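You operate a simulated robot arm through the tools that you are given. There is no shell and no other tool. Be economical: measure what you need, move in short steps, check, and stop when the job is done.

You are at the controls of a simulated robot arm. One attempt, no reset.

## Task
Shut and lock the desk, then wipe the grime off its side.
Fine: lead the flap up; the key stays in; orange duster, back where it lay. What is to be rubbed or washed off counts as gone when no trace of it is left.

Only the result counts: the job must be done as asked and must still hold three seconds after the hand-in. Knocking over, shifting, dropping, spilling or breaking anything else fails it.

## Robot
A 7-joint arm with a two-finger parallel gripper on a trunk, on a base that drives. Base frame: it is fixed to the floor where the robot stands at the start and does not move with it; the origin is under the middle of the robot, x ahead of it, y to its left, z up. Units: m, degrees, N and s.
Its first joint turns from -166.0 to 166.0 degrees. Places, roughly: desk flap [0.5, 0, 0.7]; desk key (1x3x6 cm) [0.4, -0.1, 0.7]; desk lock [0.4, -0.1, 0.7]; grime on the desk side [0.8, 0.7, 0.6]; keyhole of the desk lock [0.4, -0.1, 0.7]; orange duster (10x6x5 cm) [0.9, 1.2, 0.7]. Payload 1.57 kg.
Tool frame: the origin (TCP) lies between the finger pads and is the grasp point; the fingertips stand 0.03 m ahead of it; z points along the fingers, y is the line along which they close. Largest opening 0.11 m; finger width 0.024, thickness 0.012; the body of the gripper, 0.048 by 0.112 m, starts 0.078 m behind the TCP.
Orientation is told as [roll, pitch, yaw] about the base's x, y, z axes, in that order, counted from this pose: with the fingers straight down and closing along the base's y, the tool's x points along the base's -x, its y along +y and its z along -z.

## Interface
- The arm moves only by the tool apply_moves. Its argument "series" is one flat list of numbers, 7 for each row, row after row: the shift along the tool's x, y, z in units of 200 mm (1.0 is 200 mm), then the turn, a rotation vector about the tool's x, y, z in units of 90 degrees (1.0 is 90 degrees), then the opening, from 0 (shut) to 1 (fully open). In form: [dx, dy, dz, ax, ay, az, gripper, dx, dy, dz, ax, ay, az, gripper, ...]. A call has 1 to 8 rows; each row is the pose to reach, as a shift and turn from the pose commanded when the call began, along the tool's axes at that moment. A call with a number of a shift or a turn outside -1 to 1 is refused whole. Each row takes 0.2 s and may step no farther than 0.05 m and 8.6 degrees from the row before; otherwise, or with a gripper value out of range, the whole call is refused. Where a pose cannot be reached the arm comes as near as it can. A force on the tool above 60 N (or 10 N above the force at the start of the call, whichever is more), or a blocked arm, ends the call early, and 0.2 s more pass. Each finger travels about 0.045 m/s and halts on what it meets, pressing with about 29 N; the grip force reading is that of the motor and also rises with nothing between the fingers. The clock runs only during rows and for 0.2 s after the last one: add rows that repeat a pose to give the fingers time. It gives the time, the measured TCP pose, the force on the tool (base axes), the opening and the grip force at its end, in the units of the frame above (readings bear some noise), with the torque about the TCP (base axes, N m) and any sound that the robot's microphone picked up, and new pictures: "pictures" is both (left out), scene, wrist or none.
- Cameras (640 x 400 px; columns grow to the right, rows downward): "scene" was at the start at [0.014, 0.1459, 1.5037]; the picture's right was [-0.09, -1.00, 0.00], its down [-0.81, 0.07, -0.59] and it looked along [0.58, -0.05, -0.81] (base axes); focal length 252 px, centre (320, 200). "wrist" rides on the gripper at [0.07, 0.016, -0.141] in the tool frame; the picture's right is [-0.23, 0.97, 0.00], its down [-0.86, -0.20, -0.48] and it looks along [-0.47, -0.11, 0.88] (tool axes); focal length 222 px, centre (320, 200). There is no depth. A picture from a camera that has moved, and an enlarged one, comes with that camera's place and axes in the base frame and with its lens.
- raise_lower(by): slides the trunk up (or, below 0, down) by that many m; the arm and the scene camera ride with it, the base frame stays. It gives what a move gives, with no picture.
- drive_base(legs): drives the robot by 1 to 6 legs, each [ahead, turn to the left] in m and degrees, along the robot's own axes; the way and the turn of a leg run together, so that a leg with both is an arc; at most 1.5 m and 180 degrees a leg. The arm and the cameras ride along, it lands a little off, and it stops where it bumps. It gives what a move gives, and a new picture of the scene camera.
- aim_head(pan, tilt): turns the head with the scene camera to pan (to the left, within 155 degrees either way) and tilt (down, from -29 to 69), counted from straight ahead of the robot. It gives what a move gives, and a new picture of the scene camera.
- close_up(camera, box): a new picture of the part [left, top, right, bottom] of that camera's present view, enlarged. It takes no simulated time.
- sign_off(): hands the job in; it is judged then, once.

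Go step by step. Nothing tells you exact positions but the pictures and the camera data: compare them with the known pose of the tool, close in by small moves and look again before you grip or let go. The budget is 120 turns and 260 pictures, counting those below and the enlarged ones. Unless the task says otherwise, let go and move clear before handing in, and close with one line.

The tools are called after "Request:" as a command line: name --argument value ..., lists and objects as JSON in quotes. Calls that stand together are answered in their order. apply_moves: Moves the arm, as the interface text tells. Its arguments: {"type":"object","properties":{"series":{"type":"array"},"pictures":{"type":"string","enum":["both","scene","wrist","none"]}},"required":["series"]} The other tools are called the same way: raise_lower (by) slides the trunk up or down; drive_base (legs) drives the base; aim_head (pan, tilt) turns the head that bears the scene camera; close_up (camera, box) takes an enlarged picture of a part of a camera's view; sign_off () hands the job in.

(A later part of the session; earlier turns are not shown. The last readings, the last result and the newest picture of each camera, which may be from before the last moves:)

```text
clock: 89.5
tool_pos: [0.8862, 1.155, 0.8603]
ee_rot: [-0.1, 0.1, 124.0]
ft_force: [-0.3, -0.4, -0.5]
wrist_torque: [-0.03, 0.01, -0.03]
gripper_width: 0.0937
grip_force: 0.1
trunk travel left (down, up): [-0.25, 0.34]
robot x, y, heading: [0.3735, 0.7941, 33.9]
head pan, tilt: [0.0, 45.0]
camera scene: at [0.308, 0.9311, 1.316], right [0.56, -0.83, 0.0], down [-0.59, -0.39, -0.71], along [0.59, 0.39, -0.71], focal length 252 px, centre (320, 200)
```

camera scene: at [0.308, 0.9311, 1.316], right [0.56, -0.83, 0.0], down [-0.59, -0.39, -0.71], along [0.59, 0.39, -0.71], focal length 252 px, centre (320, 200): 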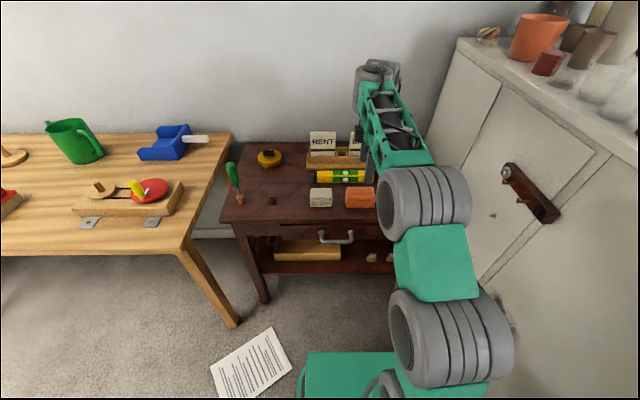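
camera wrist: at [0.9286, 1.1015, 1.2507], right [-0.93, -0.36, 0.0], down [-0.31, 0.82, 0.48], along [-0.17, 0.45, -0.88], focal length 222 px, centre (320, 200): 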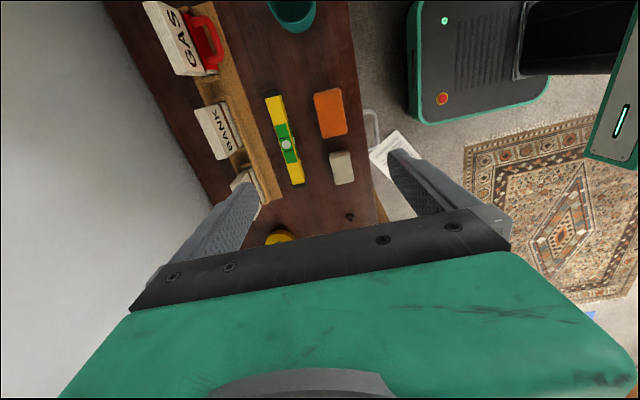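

Aligned above the duster. Going down to z≈0.738.

Request:
apply_moves --series '[0, 0, 0.2, 0, 0, 0, 0.85, 0, 0, 0.4, 0, 0, 0, 0.85, 0, 0, 0.55, 0, 0, 0, 0.85, 0, 0, 0.6, 0, 0, 0, 0.85]' --pictures "wrist"

Request:
close_up --camera "scene" --box '[300, 150, 420, 225]'

Request:
close_up --camera "scene" --box '[440, 100, 640, 225]'

```text
clock: 90.5
tool_pos: [0.8884, 1.1529, 0.7383]
ee_rot: [-0.1, 0.0, 124.0]
ft_force: [-0.1, -1.0, -0.6]
wrist_torque: [0.0, 0.02, -0.03]
gripper_width: 0.0936
grip_force: 0.0
trunk travel left (down, up): [-0.25, 0.34]
robot x, y, heading: [0.3753, 0.7947, 33.7]
head pan, tilt: [0.0, 45.0]
camera wrist: at [0.9122, 1.0856, 0.8793], right [-0.93, -0.36, 0.0], down [-0.31, 0.82, 0.48], along [-0.17, 0.45, -0.88], focal length 222 px, centre (320, 200)
```

wrist: 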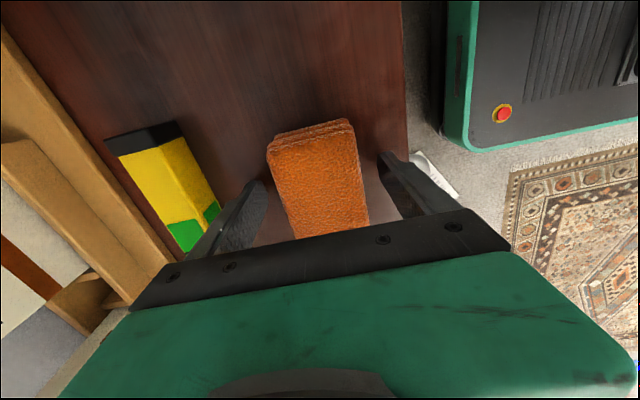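

```text
5.33 times, centred on (360, 188) of scene
camera zoom: at [0.3081, 0.9311, 1.3161], right [0.56, -0.83, 0.0], down [-0.59, -0.39, -0.71], along [0.59, 0.39, -0.71], focal length 1347 px, centre (107, 267)
```

zoom: 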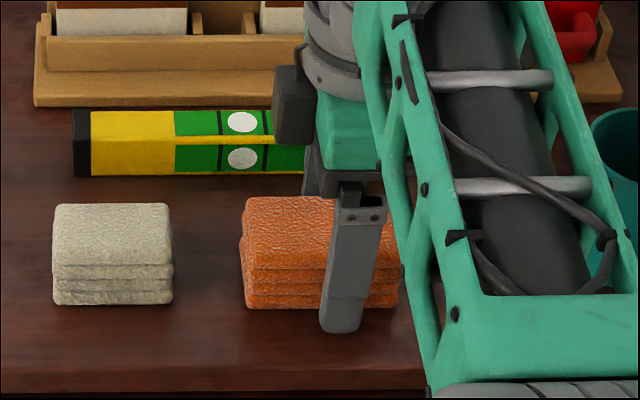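

```text
3.20 times, centred on (540, 162) of scene
camera zoom: at [0.3081, 0.9311, 1.3161], right [0.56, -0.83, 0.0], down [-0.59, -0.39, -0.71], along [0.59, 0.39, -0.71], focal length 808 px, centre (-384, 320)
```

zoom: 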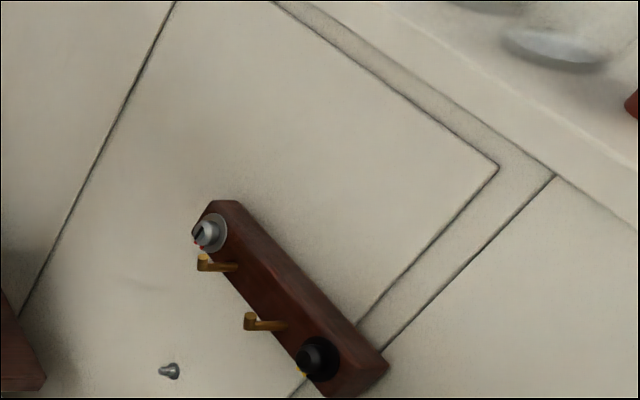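

The fingers straddle the duster. I'll raise 6 mm so that the cloth sticks out below the tips, and close.

Request:
apply_moves --series '[0, 0, -0.03, 0, 0, 0, 0.85, 0, 0, -0.03, 0, 0, 0, 0.4, 0, 0, -0.03, 0, 0, 0, 0, 0, 0, -0.03, 0, 0, 0, 0, 0, 0, -0.03, 0, 0, 0, 0, 0, 0, -0.03, 0, 0, 0, 0]' --pictures "wrist"

```text
clock: 91.9
tool_pos: [0.8862, 1.1531, 0.7443]
ee_rot: [-0.1, 0.0, 124.1]
ft_force: [-0.4, -0.3, 1.0]
wrist_torque: [-0.04, 0.08, -0.01]
gripper_width: 0.0588
grip_force: 28.7
trunk travel left (down, up): [-0.25, 0.34]
robot x, y, heading: [0.3693, 0.7954, 33.9]
head pan, tilt: [0.0, 45.0]
camera wrist: at [0.9108, 1.0863, 0.8855], right [-0.93, -0.36, 0.0], down [-0.31, 0.82, 0.48], along [-0.17, 0.45, -0.88], focal length 222 px, centre (320, 200)
```

wrist: 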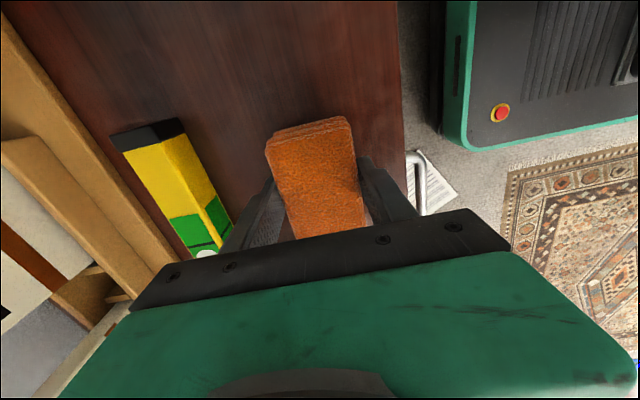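

Gripped (5.9 cm). Grip pose noted: TCP (0.886,1.153,0.744), yaw 124°. Lifting 12 cm.

Request:
apply_moves --series '[0, 0, -0.15, 0, 0, 0, 0, 0, 0, -0.3, 0, 0, 0, 0, 0, 0, -0.45, 0, 0, 0, 0, 0, 0, -0.6, 0, 0, 0, 0]' --pictures "both"

```text
clock: 92.9
tool_pos: [0.8864, 1.153, 0.864]
ee_rot: [0.0, 0.1, 124.0]
ft_force: [-0.6, 0.0, -0.7]
wrist_torque: [0.0, -0.01, -0.01]
gripper_width: 0.0588
grip_force: 28.8
trunk travel left (down, up): [-0.25, 0.34]
robot x, y, heading: [0.3707, 0.7963, 33.6]
head pan, tilt: [0.0, 45.0]
camera scene: at [0.3081, 0.9312, 1.316], right [0.56, -0.83, 0.0], down [-0.59, -0.39, -0.71], along [0.59, 0.39, -0.71], focal length 252 px, centre (320, 200)
camera wrist: at [0.9114, 1.0862, 1.0065], right [-0.93, -0.36, 0.0], down [-0.31, 0.82, 0.48], along [-0.17, 0.45, -0.88], focal length 222 px, centre (320, 200)
```

scene: 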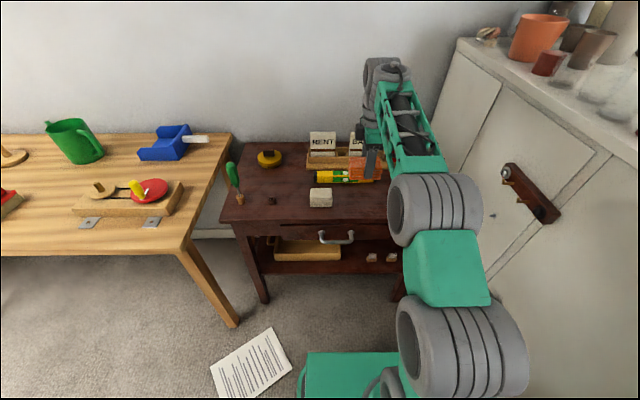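
wrist: 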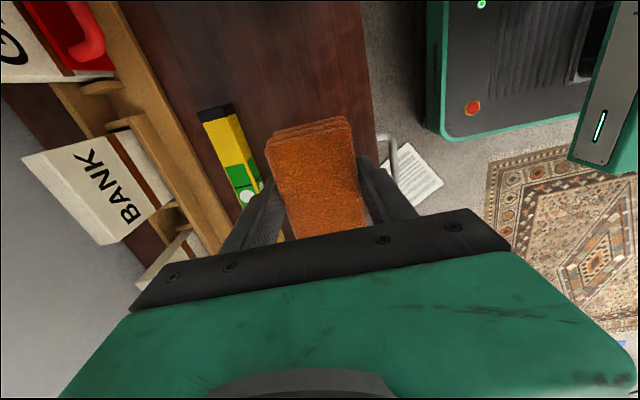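

Holding the duster. Now I look at the desk side for the grime.

Request:
close_up --camera "scene" --box '[430, 180, 640, 400]'

Request:
aim_head --pan -35 --tilt 60

```text
1.82 times, centred on (535, 290) of scene
camera zoom: at [0.3081, 0.9312, 1.316], right [0.56, -0.83, 0.0], down [-0.59, -0.39, -0.71], along [0.59, 0.39, -0.71], focal length 459 px, centre (-71, 36)
```

zoom: 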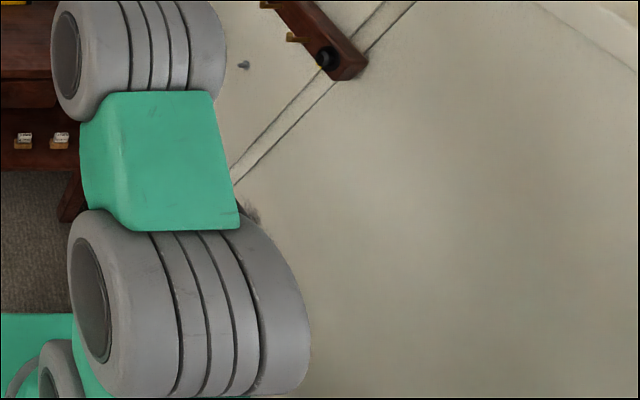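

```text
clock: 93.9
tool_pos: [0.8876, 1.1524, 0.8658]
ee_rot: [-0.1, 0.0, 124.0]
ft_force: [-1.0, -0.2, -1.8]
wrist_torque: [0.01, -0.02, 0.0]
gripper_width: 0.0592
grip_force: 28.8
trunk travel left (down, up): [-0.25, 0.34]
robot x, y, heading: [0.3734, 0.795, 33.7]
head pan, tilt: [-35.0, 60.0]
camera scene: at [0.3071, 0.8846, 1.2966], right [-0.02, -1.0, 0.0], down [-0.87, 0.02, -0.5], along [0.5, -0.01, -0.87], focal length 252 px, centre (320, 200)
```

scene: 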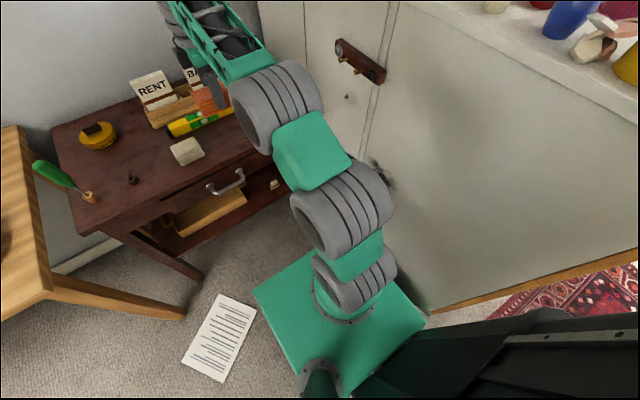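

Request:
close_up --camera "scene" --box '[340, 90, 500, 230]'

```text
2.86 times, centred on (420, 160) of scene
camera zoom: at [0.3071, 0.8846, 1.2966], right [-0.02, -1.0, 0.0], down [-0.87, 0.02, -0.5], along [0.5, -0.01, -0.87], focal length 722 px, centre (34, 314)
```

zoom: 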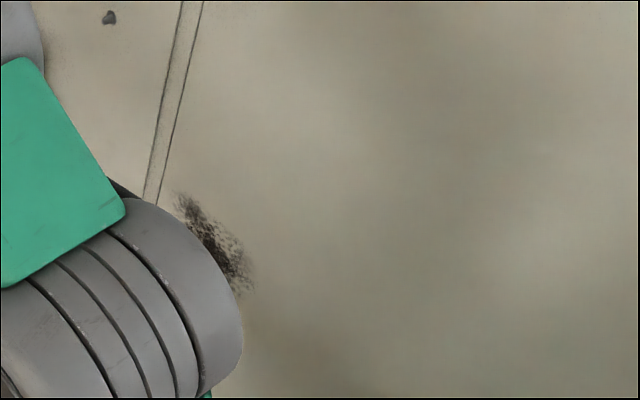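

The grime is a dark smear at roughly d≈0.96–1.09 along the side, z≈0.60–0.65. For room to point the gripper at the side, I'll back up 0.35 m, then swing the tool to face the side.

Request:
drive_base --legs '[[-0.35, 0]]'

Request:
apply_moves --series '[0, 0, 0, 0, 0.09, 0, 0, 0, 0, 0, 0, 0.18, 0, 0, 0, 0, 0, 0, 0.27, 0, 0, 0, 0, 0, 0, 0.36, 0, 0, 0, 0, 0, 0, 0.45, 0, 0, 0, 0, 0, 0, 0.54, 0, 0, 0, 0, 0, 0, 0.63, 0, 0, 0, 0, 0, 0, 0.72, 0, 0]' --pictures "wrist"

Request:
aim_head --pan -25 --tilt 45

```text
clock: 96.2
tool_pos: [0.5883, 0.953, 0.8664]
ee_rot: [0.0, 0.0, 124.0]
ft_force: [0.2, 0.1, -0.5]
wrist_torque: [0.01, -0.04, 0.02]
gripper_width: 0.0588
grip_force: 29.1
trunk travel left (down, up): [-0.25, 0.34]
robot x, y, heading: [0.0784, 0.5972, 33.8]
head pan, tilt: [-35.0, 60.0]
camera scene: at [0.0082, 0.6854, 1.2966], right [-0.02, -1.0, 0.0], down [-0.87, 0.02, -0.5], along [0.5, -0.01, -0.87], focal length 252 px, centre (320, 200)
```

scene: 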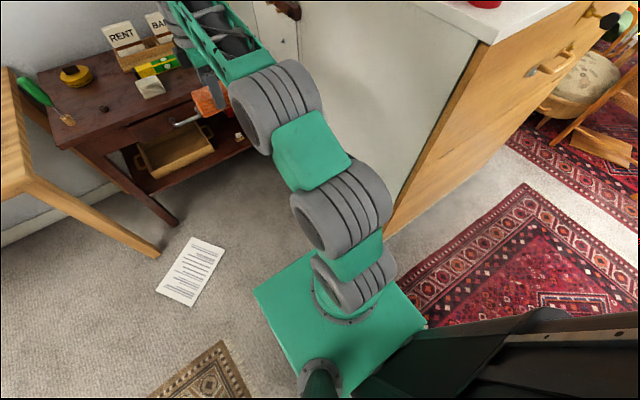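

```text
clock: 98.0
tool_pos: [0.5917, 0.9544, 0.8661]
ee_rot: [0.0, 23.8, 123.8]
ft_force: [-0.2, -0.8, -0.3]
wrist_torque: [0.01, -0.02, 0.03]
gripper_width: 0.0591
grip_force: 29.2
out of reach, approached as far as the arm can: row 3, 4, 5, 6, 7, 8
trunk travel left (down, up): [-0.25, 0.34]
robot x, y, heading: [0.0768, 0.5942, 33.4]
head pan, tilt: [-35.0, 60.0]
camera wrist: at [0.58, 0.9399, 1.023], right [-0.93, -0.37, -0.09], down [-0.38, 0.92, 0.09], along [0.05, 0.12, -0.99], focal length 222 px, centre (320, 200)
```

wrist: 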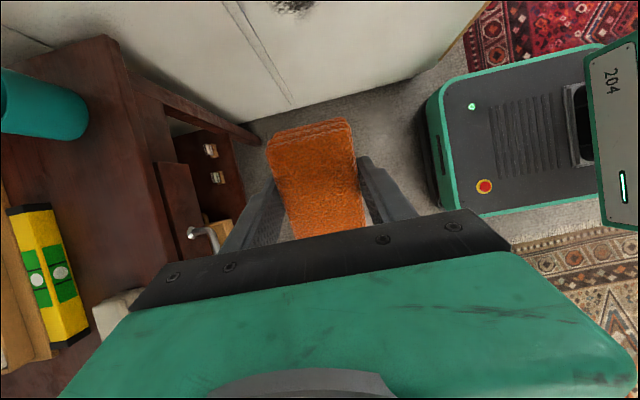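

```text
clock: 98.8
tool_pos: [0.5911, 0.9547, 0.8664]
ee_rot: [0.1, 23.7, 123.8]
ft_force: [0.2, -0.9, -0.1]
wrist_torque: [0.03, 0.01, 0.0]
gripper_width: 0.0589
grip_force: 29.3
trunk travel left (down, up): [-0.25, 0.34]
robot x, y, heading: [0.0736, 0.5938, 33.5]
head pan, tilt: [-25.0, 45.0]
camera scene: at [0.0218, 0.6991, 1.316], right [0.15, -0.99, 0.0], down [-0.7, -0.11, -0.71], along [0.7, 0.11, -0.71], focal length 252 px, centre (320, 200)
```

scene: 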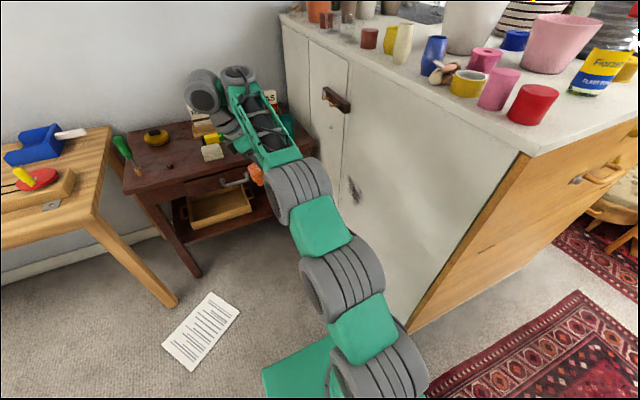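

The tool can't tilt sideways in this posture. I'll undo the tilt first and then bring it level forward and yaw it right instead.

Request:
apply_moves --series '[0, 0, 0, 0, -0.09, 0, 0, 0, 0, 0, 0, -0.18, 0, 0, 0, 0, 0, 0, -0.265, 0, 0]' --pictures "none"

```text
clock: 99.6
tool_pos: [0.588, 0.9528, 0.8655]
ee_rot: [-0.1, -0.2, 123.8]
ft_force: [0.2, 0.1, -0.6]
wrist_torque: [0.01, 0.0, 0.01]
gripper_width: 0.0588
grip_force: 29.2
trunk travel left (down, up): [-0.25, 0.34]
robot x, y, heading: [0.0772, 0.5934, 33.6]
head pan, tilt: [-25.0, 45.0]
```

Request:
apply_moves --series '[0, 0, 0, 0.09, 0, 0, 0, 0, 0, 0, 0.18, 0, 0, 0, 0, 0, 0, 0.27, 0, 0, 0, 0, 0, 0, 0.36, 0, 0, 0, 0, 0, 0, 0.45, 0, 0, 0, 0, 0, 0, 0.54, 0, 0, 0, 0, 0, 0, 0.63, 0, 0, 0, 0, 0, 0, 0.72, 0, 0, 0]' --pictures "none"

Request:
apply_moves --series '[0, 0, 0, 0.09, 0, 0, 0, 0, 0, 0, 0.18, 0, 0, 0, 0, 0, 0, 0.28, 0, 0, 0]' --pictures "none"

Request:
apply_moves --series '[0, 0, 0, 0, 0.09, 0, 0, 0, 0, 0, 0, 0.18, 0, 0, 0, 0, 0, 0, 0.27, 0, 0, 0, 0, 0, 0, 0.36, 0, 0, 0, 0, 0, 0, 0.45, 0, 0, 0, 0, 0, 0, 0.54, 0, 0, 0, 0, 0, 0, 0.63, 0, 0, 0, 0, 0, 0, 0.72, 0, 0]' --pictures "scene"

```text
clock: 101.4
tool_pos: [0.6742, 0.9891, 1.0361]
ee_rot: [-44.7, -1.6, 125.5]
ft_force: [1.0, -0.1, -0.3]
wrist_torque: [-0.01, 0.02, 0.01]
gripper_width: 0.0591
grip_force: 28.7
out of reach, approached as far as the arm can: row 2, 3, 4, 5, 6, 7, 8
trunk travel left (down, up): [-0.25, 0.34]
robot x, y, heading: [0.0806, 0.5941, 33.4]
head pan, tilt: [-25.0, 45.0]
```

```text
refused: row 3 steps farther than a row can; nothing moved
```

```text
clock: 103.2
tool_pos: [0.6597, 0.9587, 1.0172]
ee_rot: [-41.4, 17.3, 105.6]
ft_force: [37.4, 5.9, -34.5]
wrist_torque: [1.48, 0.53, 1.7]
gripper_width: 0.0592
grip_force: 29.0
out of reach, approached as far as the arm can: row 1, 2, 3, 4, 5, 6, 7, 8
trunk travel left (down, up): [-0.25, 0.34]
robot x, y, heading: [0.0773, 0.5919, 33.5]
head pan, tilt: [-25.0, 45.0]
camera scene: at [0.0219, 0.6991, 1.3161], right [0.15, -0.99, 0.0], down [-0.7, -0.11, -0.71], along [0.7, 0.11, -0.71], focal length 252 px, centre (320, 200)
```

scene: 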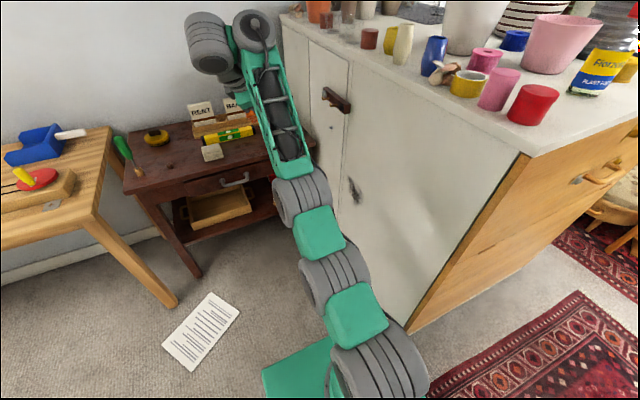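

That direction is poor (the gripper ran against my own arm). I'll undo this and go back to the tool-down posture.

Request:
apply_moves --series '[0, 0, 0, 0, -0.09, 0, 0, 0, 0, 0, 0, -0.18, 0, 0, 0, 0, 0, 0, -0.27, 0, 0]' --pictures "none"

Request:
apply_moves --series '[0, 0, 0, -0.09, 0, 0, 0, 0, 0, 0, -0.18, 0, 0, 0, 0, 0, 0, -0.27, 0, 0, 0, 0, 0, 0, -0.36, 0, 0, 0, 0, 0, 0, -0.45, 0, 0, 0]' --pictures "both"

```text
clock: 104.0
tool_pos: [0.6751, 0.9661, 1.0273]
ee_rot: [-39.0, -1.5, 121.4]
ft_force: [0.9, 0.4, -0.5]
wrist_torque: [-0.05, 0.0, -0.05]
gripper_width: 0.0589
grip_force: 28.8
out of reach, approached as far as the arm can: row 1, 2, 3
trunk travel left (down, up): [-0.25, 0.34]
robot x, y, heading: [0.0775, 0.5934, 33.7]
head pan, tilt: [-25.0, 45.0]
```

```text
clock: 105.2
tool_pos: [0.5993, 0.9178, 0.9717]
ee_rot: [1.5, -1.4, 121.4]
ft_force: [-0.4, 0.6, -1.2]
wrist_torque: [-0.04, 0.05, -0.02]
gripper_width: 0.0591
grip_force: 28.7
out of reach, approached as far as the arm can: row 2, 3, 4, 5
trunk travel left (down, up): [-0.25, 0.34]
robot x, y, heading: [0.0731, 0.5905, 33.8]
head pan, tilt: [-25.0, 45.0]
camera scene: at [0.0219, 0.6986, 1.3162], right [0.15, -0.99, 0.0], down [-0.7, -0.11, -0.71], along [0.7, 0.11, -0.71], focal length 252 px, centre (320, 200)
camera wrist: at [0.6254, 0.849, 1.111], right [-0.95, -0.31, 0.03], down [-0.26, 0.83, 0.49], along [-0.18, 0.46, -0.87], focal length 222 px, centre (320, 200)
```

scene: 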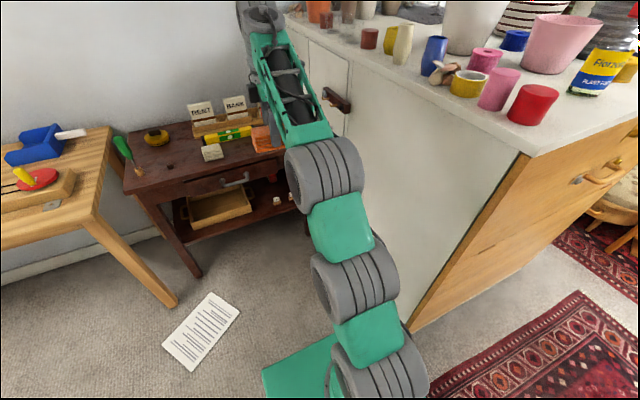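
wrist: 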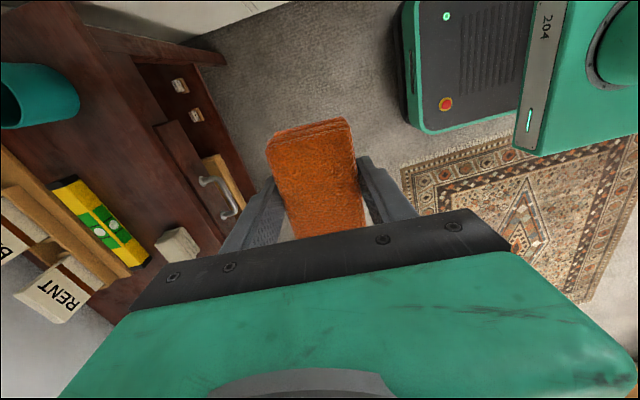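

The tool points down again with the duster held firmly. I'll shift the base ~13 cm away from the desk side and a bit forward, so the arm can come at the side from the left.

Request:
drive_base --legs '[[-0.3, -25], [-0.3, 25], [0.68, 0]]'

Request:
raise_lower --by -0.17

Request:
aim_head --pan -30 --tilt 50

```text
clock: 112.3
tool_pos: [0.624, 1.0903, 0.971]
ee_rot: [1.4, -1.4, 121.3]
ft_force: [0.2, -0.7, 0.0]
wrist_torque: [0.0, -0.01, -0.02]
gripper_width: 0.0591
grip_force: 29.2
trunk travel left (down, up): [-0.25, 0.34]
robot x, y, heading: [0.0976, 0.7622, 33.4]
head pan, tilt: [-25.0, 45.0]
camera scene: at [0.0455, 0.8709, 1.3161], right [0.15, -0.99, 0.0], down [-0.7, -0.11, -0.71], along [0.7, 0.11, -0.71], focal length 252 px, centre (320, 200)
```

scene: 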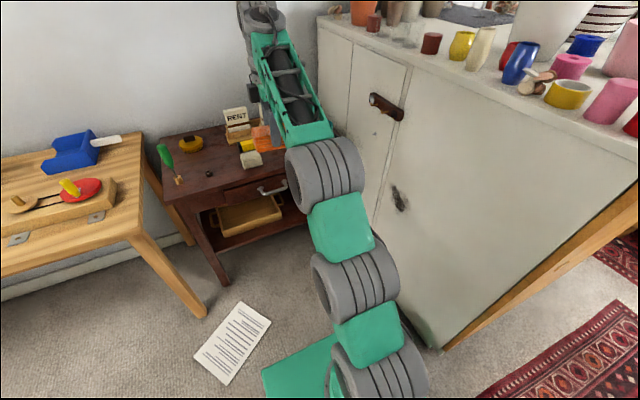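

```text
clock: 114.2
tool_pos: [0.6238, 1.0897, 0.801]
ee_rot: [1.4, -1.4, 121.3]
ft_force: [0.4, 0.9, -0.7]
wrist_torque: [-0.02, 0.01, -0.03]
gripper_width: 0.0592
grip_force: 28.5
trunk travel left (down, up): [-0.08, 0.51]
robot x, y, heading: [0.1006, 0.7675, 33.7]
head pan, tilt: [-25.0, 45.0]
```

```text
clock: 114.8
tool_pos: [0.6238, 1.0889, 0.8034]
ee_rot: [1.5, -1.4, 121.3]
ft_force: [0.1, 0.0, -1.7]
wrist_torque: [-0.02, 0.02, 0.02]
gripper_width: 0.059
grip_force: 29.4
trunk travel left (down, up): [-0.08, 0.51]
robot x, y, heading: [0.1024, 0.7672, 33.7]
head pan, tilt: [-30.0, 50.0]
camera scene: at [0.042, 0.8636, 1.1392], right [0.07, -1.0, 0.0], down [-0.76, -0.05, -0.64], along [0.64, 0.04, -0.77], focal length 252 px, centre (320, 200)
```

scene: 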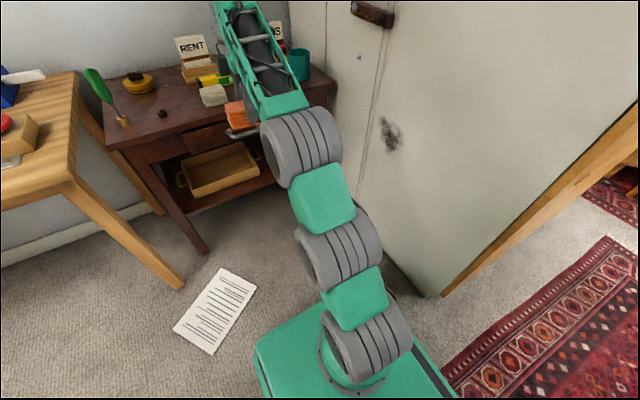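

Request:
close_up --camera "scene" --box '[340, 90, 452, 160]'

```text
5.71 times, centred on (396, 125) of scene
camera zoom: at [0.042, 0.8636, 1.1392], right [0.07, -1.0, 0.0], down [-0.76, -0.05, -0.64], along [0.64, 0.04, -0.77], focal length 1443 px, centre (-114, 629)
```

zoom: 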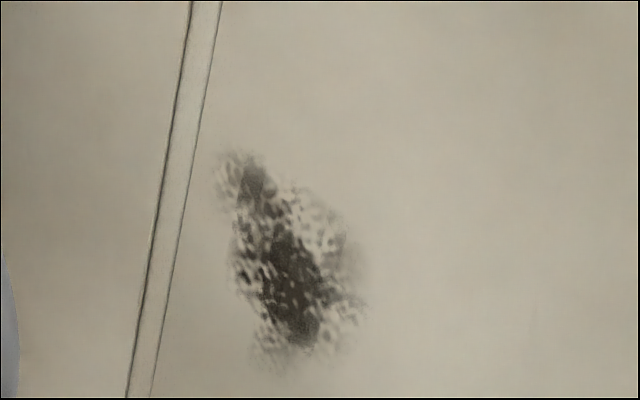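

The grime spans about d 0.955–1.10 and z 0.53–0.66. I'll move toward the side in front of it while tilting the tool ~25° so that the duster's lower end edge leads.

Request:
apply_moves --series '[0.1, 0.05, 0.06, 0, 0.04, -0.01, 0, 0.2, 0.1, 0.12, 0, 0.08, -0.02, 0, 0.3, 0.15, 0.18, 0, 0.12, -0.03, 0, 0.4, 0.2, 0.24, 0, 0.16, -0.03, 0, 0.5, 0.25, 0.3, 0, 0.2, -0.03, 0, 0.6, 0.3, 0.36, 0, 0.24, -0.03, 0, 0.7, 0.35, 0.42, 0, 0.28, -0.03, 0, 0.8, 0.4, 0.5, 0, 0.29, -0.03, 0]' --pictures "both"

```text
clock: 116.6
tool_pos: [0.6365, 0.9143, 0.7022]
ee_rot: [2.0, 24.7, 124.8]
ft_force: [0.0, 0.1, -0.7]
wrist_torque: [-0.01, -0.01, -0.03]
gripper_width: 0.0588
grip_force: 28.9
trunk travel left (down, up): [-0.08, 0.51]
robot x, y, heading: [0.1019, 0.7675, 33.7]
head pan, tilt: [-30.0, 50.0]
camera scene: at [0.0419, 0.8636, 1.1392], right [0.06, -1.0, 0.0], down [-0.76, -0.05, -0.64], along [0.64, 0.04, -0.77], focal length 252 px, centre (320, 200)
camera wrist: at [0.6288, 0.9045, 0.8596], right [-0.93, -0.37, -0.06], down [-0.38, 0.92, 0.07], along [0.03, 0.09, -1.0], focal length 222 px, centre (320, 200)
```

scene: 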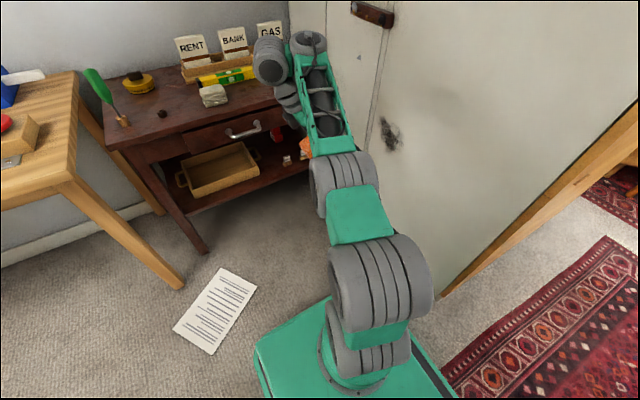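
wrist: 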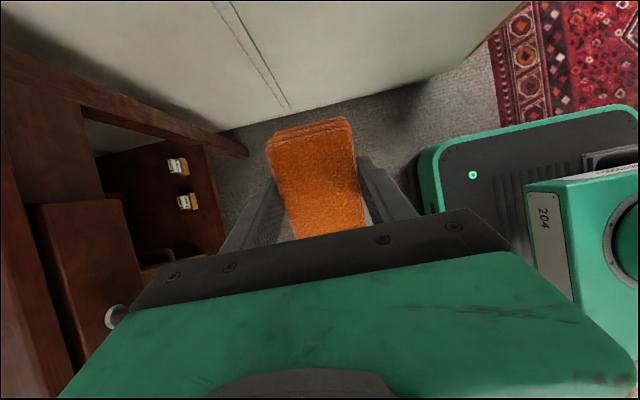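

That works with the tilt reached. I'll try tilting further, since a level tool would let the duster lie flat on the side.

Request:
apply_moves --series '[0, 0, 0, 0, 0.08, 0, 0, 0, 0, 0, 0, 0.16, 0, 0, 0, 0, 0, 0, 0.24, 0, 0, 0, 0, 0, 0, 0.32, 0, 0, 0, 0, 0, 0, 0.4, 0, 0, 0, 0, 0, 0, 0.48, 0, 0]' --pictures "scene"

```text
clock: 118.0
tool_pos: [0.6366, 0.9105, 0.7011]
ee_rot: [1.4, 26.0, 124.9]
ft_force: [0.2, -0.4, -1.4]
wrist_torque: [-0.01, 0.03, -0.04]
gripper_width: 0.0593
grip_force: 29.3
out of reach, approached as far as the arm can: row 1, 2, 3, 4, 5, 6
trunk travel left (down, up): [-0.08, 0.51]
robot x, y, heading: [0.1012, 0.7665, 33.7]
head pan, tilt: [-30.0, 50.0]
camera scene: at [0.042, 0.8636, 1.1392], right [0.06, -1.0, 0.0], down [-0.76, -0.05, -0.64], along [0.64, 0.04, -0.77], focal length 252 px, centre (320, 200)
```

scene: 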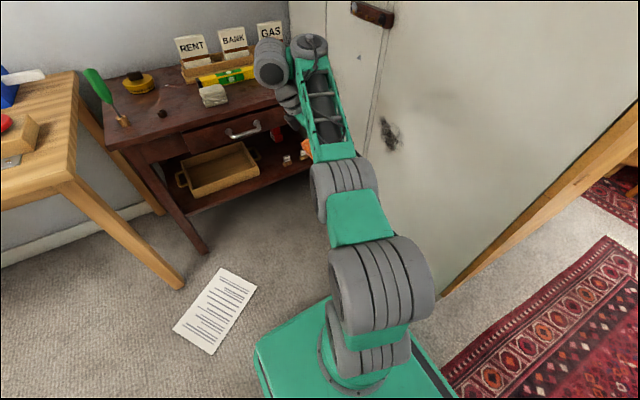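

The limit is 26°, so I'll wipe with the duster's end edge. Approaching the side, stopping short of contact.

Request:
apply_moves --series '[0.17, 0, 0.083, 0, 0, 0, 0, 0.34, 0, 0.166, 0, 0, 0, 0, 0.51, 0, 0.25, 0, 0, 0, 0, 0.68, 0, 0.33, 0, 0, 0, 0, 0.81, 0, 0.395, 0, 0, 0, 0]' --pictures "both"

```text
clock: 119.2
tool_pos: [0.7473, 0.7638, 0.7145]
ee_rot: [1.6, 25.9, 124.9]
ft_force: [-0.4, 0.7, -0.5]
wrist_torque: [0.03, 0.02, -0.02]
gripper_width: 0.0591
grip_force: 28.6
out of reach, approached as far as the arm can: row 1, 2, 3, 4, 5
trunk travel left (down, up): [-0.08, 0.51]
robot x, y, heading: [0.104, 0.7632, 33.8]
head pan, tilt: [-30.0, 50.0]
camera scene: at [0.0419, 0.8637, 1.1392], right [0.06, -1.0, 0.0], down [-0.76, -0.05, -0.64], along [0.64, 0.04, -0.77], focal length 252 px, centre (320, 200)
camera wrist: at [0.7373, 0.7563, 0.8713], right [-0.92, -0.38, -0.07], down [-0.38, 0.92, 0.05], along [0.05, 0.08, -1.0], focal length 222 px, centre (320, 200)
```

scene: 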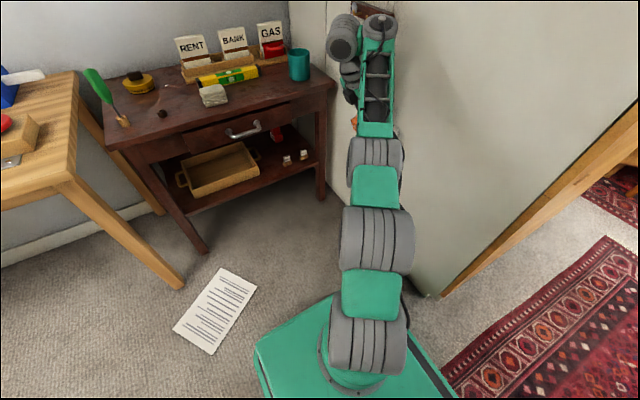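
wrist: 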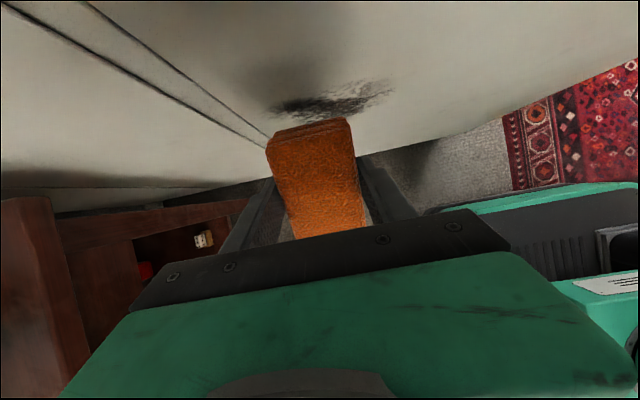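

The wrist camera now shows the grime right beyond the duster. Small steps to contact.

Request:
apply_moves --series '[0.05, 0.035, 0.065, 0, -0.03, 0, 0, 0.102, 0.075, 0.133, 0, -0.03, 0, 0]' --pictures "wrist"

```text
clock: 119.8
tool_pos: [0.7536, 0.7294, 0.6996]
ee_rot: [1.5, 23.2, 124.8]
ft_force: [-0.3, 0.2, -0.2]
wrist_torque: [-0.01, -0.01, 0.01]
gripper_width: 0.059
grip_force: 29.4
trunk travel left (down, up): [-0.08, 0.51]
robot x, y, heading: [0.0988, 0.766, 33.6]
head pan, tilt: [-30.0, 50.0]
camera wrist: at [0.7467, 0.7154, 0.8565], right [-0.92, -0.38, -0.07], down [-0.38, 0.92, 0.1], along [0.03, 0.12, -0.99], focal length 222 px, centre (320, 200)
```

wrist: 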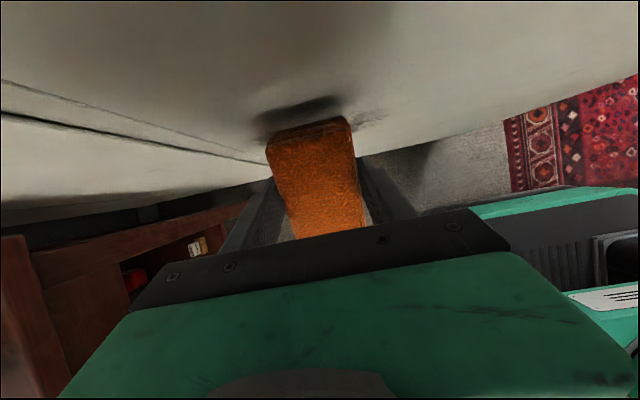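

Request:
apply_moves --series '[0.018, 0, 0.008, 0, 0, 0, 0, 0.037, 0, 0.016, 0, 0, 0, 0]' --pictures "none"

```text
clock: 120.4
tool_pos: [0.7585, 0.727, 0.6992]
ee_rot: [1.3, 23.3, 125.1]
ft_force: [-25.4, 21.8, -1.4]
wrist_torque: [0.55, 0.65, -0.52]
gripper_width: 0.0589
grip_force: 29.1
trunk travel left (down, up): [-0.08, 0.51]
robot x, y, heading: [0.0999, 0.7676, 34.2]
head pan, tilt: [-30.0, 50.0]
```

Contact (32 N), as predicted. Ease off 1.5 mm and stroke downward 16 cm.

Request:
apply_moves --series '[-0.046, 0, 0.089, 0, 0, 0, 0, -0.085, 0, 0.18, 0, 0, 0, 0, -0.125, 0, 0.272, 0, 0, 0, 0, -0.164, 0, 0.364, 0, 0, 0, 0, -0.204, 0, 0.456, 0, 0, 0, 0, -0.243, 0, 0.547, 0, 0, 0, 0, -0.283, 0, 0.64, 0, 0, 0, 0, -0.322, 0, 0.732, 0, 0, 0, 0]' --pictures "wrist"

```text
clock: 121.0
tool_pos: [0.7697, 0.7314, 0.6826]
ee_rot: [1.1, 23.2, 125.1]
ft_force: [-13.8, 18.4, 4.5]
wrist_torque: [0.21, 0.23, -0.26]
gripper_width: 0.0593
grip_force: 29.1
out of reach, approached as far as the arm can: row 1, 2
trunk travel left (down, up): [-0.08, 0.51]
robot x, y, heading: [0.1016, 0.766, 34.4]
head pan, tilt: [-30.0, 50.0]
stopped in row 2: the force on the tool passed its limit (the readings are from after the stop); the commanded pose is now the measured one
camera wrist: at [0.7615, 0.7171, 0.8396], right [-0.92, -0.38, -0.07], down [-0.39, 0.92, 0.1], along [0.03, 0.12, -0.99], focal length 222 px, centre (320, 200)
```

wrist: 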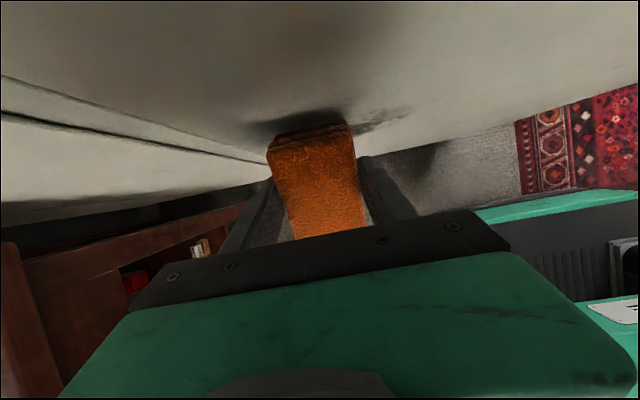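

Lower positions aren't reachable from here. I'll back off the side, reverse the base 12 cm and lower the trunk for a better posture.

Request:
apply_moves --series '[-0.14, 0, -0.06, 0, 0, 0, 0, -0.28, 0, -0.12, 0, 0, 0, 0]' --pictures "none"

Request:
drive_base --legs '[[-0.12, 0]]'

Request:
raise_lower --by -0.08

```text
clock: 121.6
tool_pos: [0.7443, 0.7813, 0.6929]
ee_rot: [1.5, 23.0, 125.0]
ft_force: [-0.8, 0.4, -1.4]
wrist_torque: [-0.04, 0.03, -0.01]
gripper_width: 0.059
grip_force: 29.3
out of reach, approached as far as the arm can: row 1, 2
trunk travel left (down, up): [-0.08, 0.51]
robot x, y, heading: [0.1017, 0.768, 33.7]
head pan, tilt: [-30.0, 50.0]
```

```text
clock: 122.8
tool_pos: [0.6449, 0.713, 0.693]
ee_rot: [1.4, 23.1, 124.8]
ft_force: [0.1, -0.1, -0.8]
wrist_torque: [0.02, 0.02, -0.01]
gripper_width: 0.0589
grip_force: 28.8
trunk travel left (down, up): [-0.08, 0.51]
robot x, y, heading: [-0.0016, 0.6987, 34.1]
head pan, tilt: [-30.0, 50.0]
camera scene: at [-0.0582, 0.7961, 1.1392], right [0.07, -1.0, 0.0], down [-0.76, -0.05, -0.64], along [0.64, 0.04, -0.77], focal length 252 px, centre (320, 200)
```

scene: 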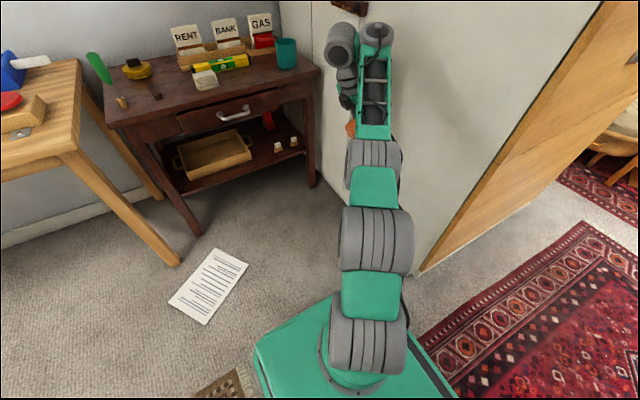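

```text
clock: 124.0
tool_pos: [0.6447, 0.7136, 0.613]
ee_rot: [1.4, 23.0, 124.9]
ft_force: [-0.8, 0.4, -0.1]
wrist_torque: [0.01, 0.07, -0.02]
gripper_width: 0.0589
grip_force: 29.1
trunk travel left (down, up): [0.0, 0.59]
robot x, y, heading: [0.0031, 0.6985, 34.1]
head pan, tilt: [-30.0, 50.0]
```

Request:
apply_moves --series '[-0.04, -0.16, 0.1, 0, 0, 0, 0, -0.09, -0.32, 0.2, 0, 0, 0, 0, -0.142, -0.485, 0.336, 0, 0, 0, 0]' --pictures "wrist"

```text
clock: 124.8
tool_pos: [0.6954, 0.7648, 0.5421]
ee_rot: [1.4, 23.0, 124.9]
ft_force: [-1.0, -0.7, 0.7]
wrist_torque: [0.05, 0.01, 0.03]
gripper_width: 0.0591
grip_force: 29.2
out of reach, approached as far as the arm can: row 3
trunk travel left (down, up): [0.0, 0.59]
robot x, y, heading: [0.0036, 0.7013, 33.9]
head pan, tilt: [-30.0, 50.0]
camera wrist: at [0.6893, 0.7504, 0.6997], right [-0.92, -0.38, -0.07], down [-0.38, 0.92, 0.1], along [0.02, 0.12, -0.99], focal length 222 px, centre (320, 200)
```

wrist: 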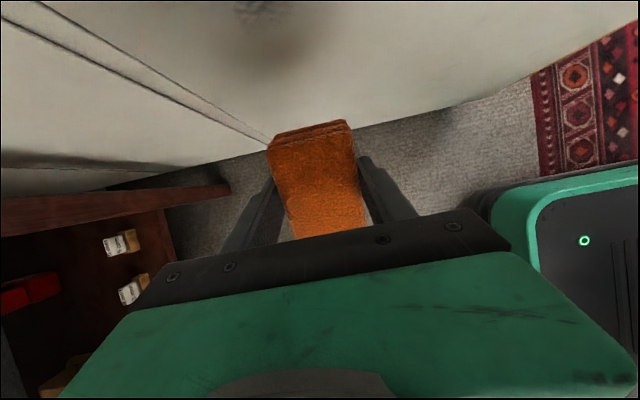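

Reached low enough. Now move right to just touch; strokes can then be done with the trunk.

Request:
apply_moves --series '[0.09, 0, 0.04, 0, 0, 0, 0, 0.18, 0, 0.078, 0, 0, 0, 0, 0.26, 0, 0.11, 0, 0, 0, 0]' --pictures "wrist"

```text
clock: 125.6
tool_pos: [0.7014, 0.7331, 0.5378]
ee_rot: [1.5, 23.0, 124.9]
ft_force: [0.4, -0.1, -0.5]
wrist_torque: [-0.02, 0.01, 0.0]
gripper_width: 0.0592
grip_force: 28.9
out of reach, approached as far as the arm can: row 1, 2, 3
trunk travel left (down, up): [0.0, 0.59]
robot x, y, heading: [0.0001, 0.7007, 33.9]
head pan, tilt: [-30.0, 50.0]
camera wrist: at [0.6949, 0.7196, 0.6957], right [-0.92, -0.38, -0.07], down [-0.38, 0.92, 0.1], along [0.02, 0.12, -0.99], focal length 222 px, centre (320, 200)
```

wrist: 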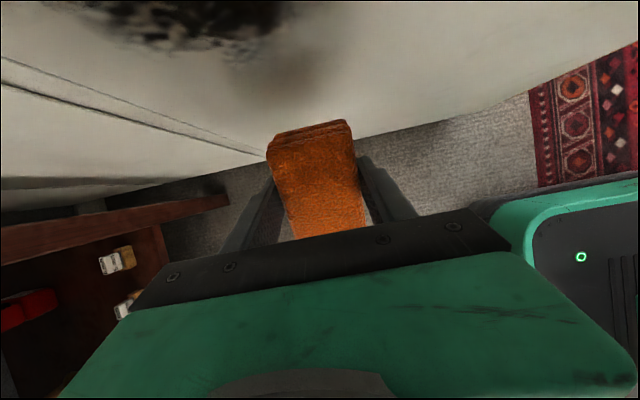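

Request:
apply_moves --series '[0.08, 0, 0.006, 0, -0.035, 0, 0, 0.158, 0, 0.013, 0, -0.07, 0, 0]' --pictures "wrist"

```text
clock: 126.2
tool_pos: [0.707, 0.7119, 0.5462]
ee_rot: [1.5, 16.6, 124.8]
ft_force: [-0.6, -0.3, -0.3]
wrist_torque: [-0.02, -0.01, 0.0]
gripper_width: 0.0587
grip_force: 29.5
out of reach, approached as far as the arm can: row 1, 2
trunk travel left (down, up): [0.0, 0.59]
robot x, y, heading: [0.0005, 0.701, 33.6]
head pan, tilt: [-30.0, 50.0]
camera wrist: at [0.7105, 0.6828, 0.702], right [-0.93, -0.37, -0.04], down [-0.37, 0.9, 0.21], along [-0.04, 0.21, -0.98], focal length 222 px, centre (320, 200)
```

wrist: 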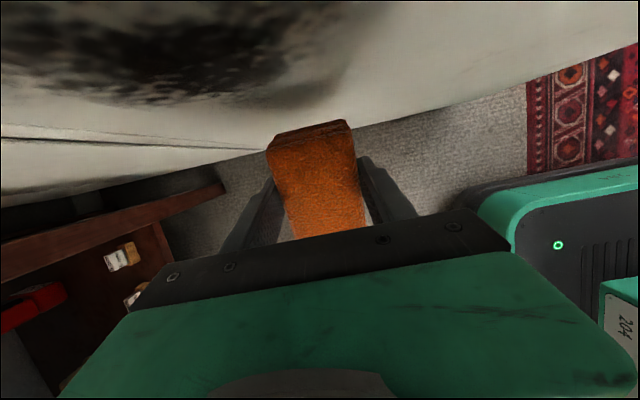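

Still at the edge of reach; I'll back off from the side slightly and reverse the base another 10 cm.

Request:
apply_moves --series '[-0.15, 0, -0.04, 0, 0, 0, 0]' --pictures "none"

Request:
drive_base --legs '[[-0.1, 0]]'

Request:
apply_moves --series '[0, -0.2, 0, 0, 0, 0, 0, 0, -0.4, 0, 0, 0, 0, 0, 0, -0.6, 0, 0, 0, 0, 0, 0.1, -0.7, 0.03, 0, 0, 0, 0, 0.2, -0.7, 0.06, 0, 0, 0, 0]' --pictures "wrist"

```text
clock: 126.6
tool_pos: [0.7001, 0.7326, 0.5468]
ee_rot: [1.7, 17.2, 124.7]
ft_force: [0.4, 0.4, -1.4]
wrist_torque: [-0.02, 0.01, 0.01]
gripper_width: 0.0591
grip_force: 28.9
out of reach, approached as far as the arm can: row 1
trunk travel left (down, up): [0.0, 0.59]
robot x, y, heading: [0.0034, 0.6979, 34.3]
head pan, tilt: [-30.0, 50.0]
```

```text
clock: 127.7
tool_pos: [0.618, 0.6817, 0.5474]
ee_rot: [1.7, 17.4, 125.1]
ft_force: [-0.6, -0.1, -0.8]
wrist_torque: [-0.01, 0.01, 0.01]
gripper_width: 0.059
grip_force: 28.5
trunk travel left (down, up): [0.0, 0.59]
robot x, y, heading: [-0.0802, 0.6423, 34.3]
head pan, tilt: [-30.0, 50.0]
camera scene: at [-0.1412, 0.7399, 1.0592], right [0.07, -1.0, 0.0], down [-0.76, -0.06, -0.64], along [0.64, 0.05, -0.77], focal length 252 px, centre (320, 200)
```

scene: 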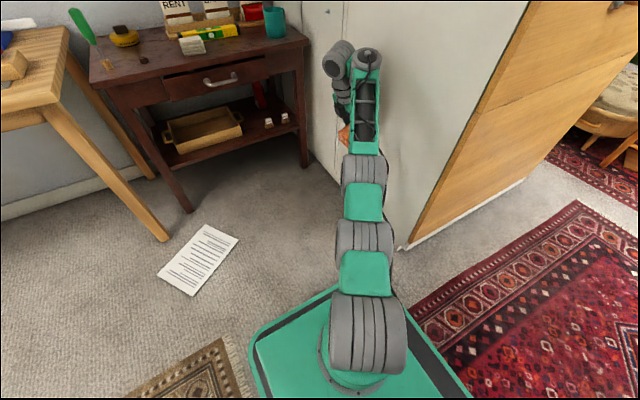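

```text
clock: 128.9
tool_pos: [0.6192, 0.7023, 0.5493]
ee_rot: [1.7, 17.4, 125.0]
ft_force: [0.3, 1.6, -1.3]
wrist_torque: [-0.03, -0.05, 0.07]
gripper_width: 0.0592
grip_force: 28.7
out of reach, approached as far as the arm can: row 1, 2, 3, 4, 5
trunk travel left (down, up): [0.0, 0.59]
robot x, y, heading: [-0.0805, 0.641, 34.5]
head pan, tilt: [-30.0, 50.0]
camera wrist: at [0.6222, 0.6764, 0.7049], right [-0.93, -0.37, -0.04], down [-0.37, 0.91, 0.2], along [-0.04, 0.2, -0.98], focal length 222 px, centre (320, 200)
```

wrist: 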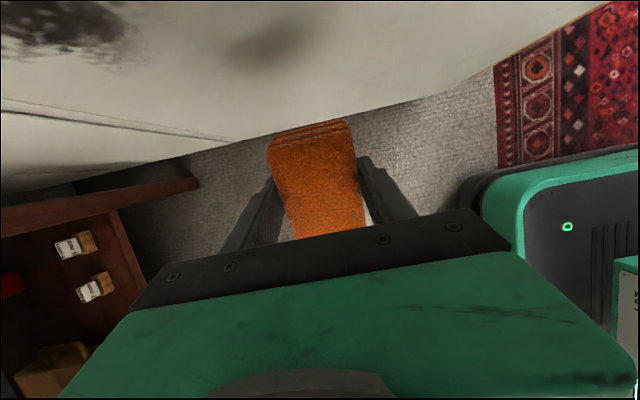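

Too far now: the arm is at full stretch. I'll go forward 16 cm instead, keeping the smaller tilt.

Request:
drive_base --legs '[[0.16, 0]]'

Request:
apply_moves --series '[0.05, 0.1, 0.015, 0, 0, 0, 0, 0.1, 0.2, 0.03, 0, 0, 0, 0]' --pictures "wrist"

```text
clock: 130.3
tool_pos: [0.752, 0.7925, 0.5492]
ee_rot: [1.7, 17.4, 124.9]
ft_force: [0.0, -0.4, -0.9]
wrist_torque: [0.0, 0.01, 0.01]
gripper_width: 0.0589
grip_force: 28.7
trunk travel left (down, up): [0.0, 0.59]
robot x, y, heading: [0.0488, 0.7356, 34.1]
head pan, tilt: [-30.0, 50.0]
camera scene: at [-0.0081, 0.8305, 1.0592], right [0.07, -1.0, 0.0], down [-0.76, -0.06, -0.64], along [0.64, 0.05, -0.77], focal length 252 px, centre (320, 200)
```

scene: 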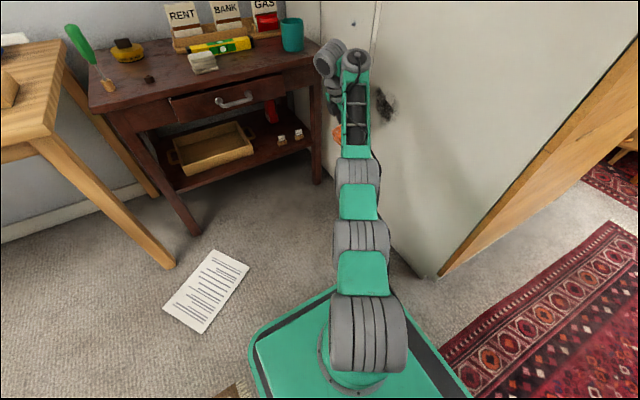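

```text
clock: 130.9
tool_pos: [0.7317, 0.7524, 0.5496]
ee_rot: [1.7, 17.3, 124.9]
ft_force: [0.1, 0.3, -1.7]
wrist_torque: [-0.05, -0.01, -0.02]
gripper_width: 0.0588
grip_force: 28.9
trunk travel left (down, up): [0.0, 0.59]
robot x, y, heading: [0.0481, 0.7347, 34.3]
head pan, tilt: [-30.0, 50.0]
camera wrist: at [0.7345, 0.7258, 0.705], right [-0.93, -0.37, -0.04], down [-0.37, 0.91, 0.2], along [-0.04, 0.2, -0.98], focal length 222 px, centre (320, 200)
```

wrist: 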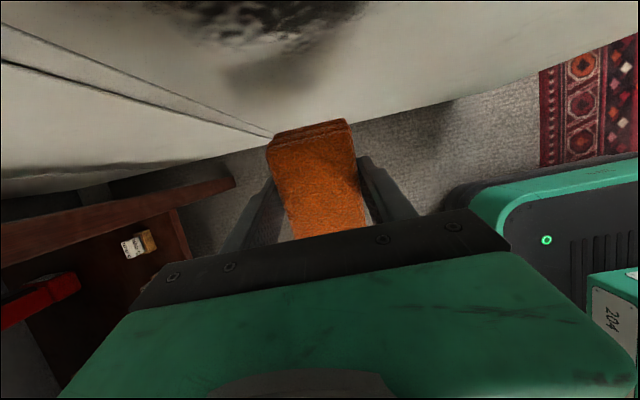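

Good posture, all reachable. Move right to near contact.

Request:
apply_moves --series '[0.085, 0, 0.026, 0, 0, 0, 0, 0.165, 0, 0.052, 0, 0, 0, 0, 0.185, 0, 0.058, 0, 0, 0, 0]' --pictures "none"

```text
clock: 131.7
tool_pos: [0.7525, 0.721, 0.5507]
ee_rot: [1.7, 17.4, 125.0]
ft_force: [-0.5, -0.7, -0.6]
wrist_torque: [0.03, -0.02, 0.02]
gripper_width: 0.0592
grip_force: 28.8
trunk travel left (down, up): [0.0, 0.59]
robot x, y, heading: [0.0481, 0.7326, 34.3]
head pan, tilt: [-30.0, 50.0]
```

Request:
apply_moves --series '[0.014, 0, 0.004, 0, 0, 0, 0]' --pictures "none"

```text
clock: 132.1
tool_pos: [0.7555, 0.719, 0.5501]
ee_rot: [1.7, 17.4, 124.8]
ft_force: [-2.0, 1.8, -2.1]
wrist_torque: [0.06, 0.07, -0.04]
gripper_width: 0.059
grip_force: 29.5
trunk travel left (down, up): [0.0, 0.59]
robot x, y, heading: [0.05, 0.7338, 34.4]
head pan, tilt: [-30.0, 50.0]
```

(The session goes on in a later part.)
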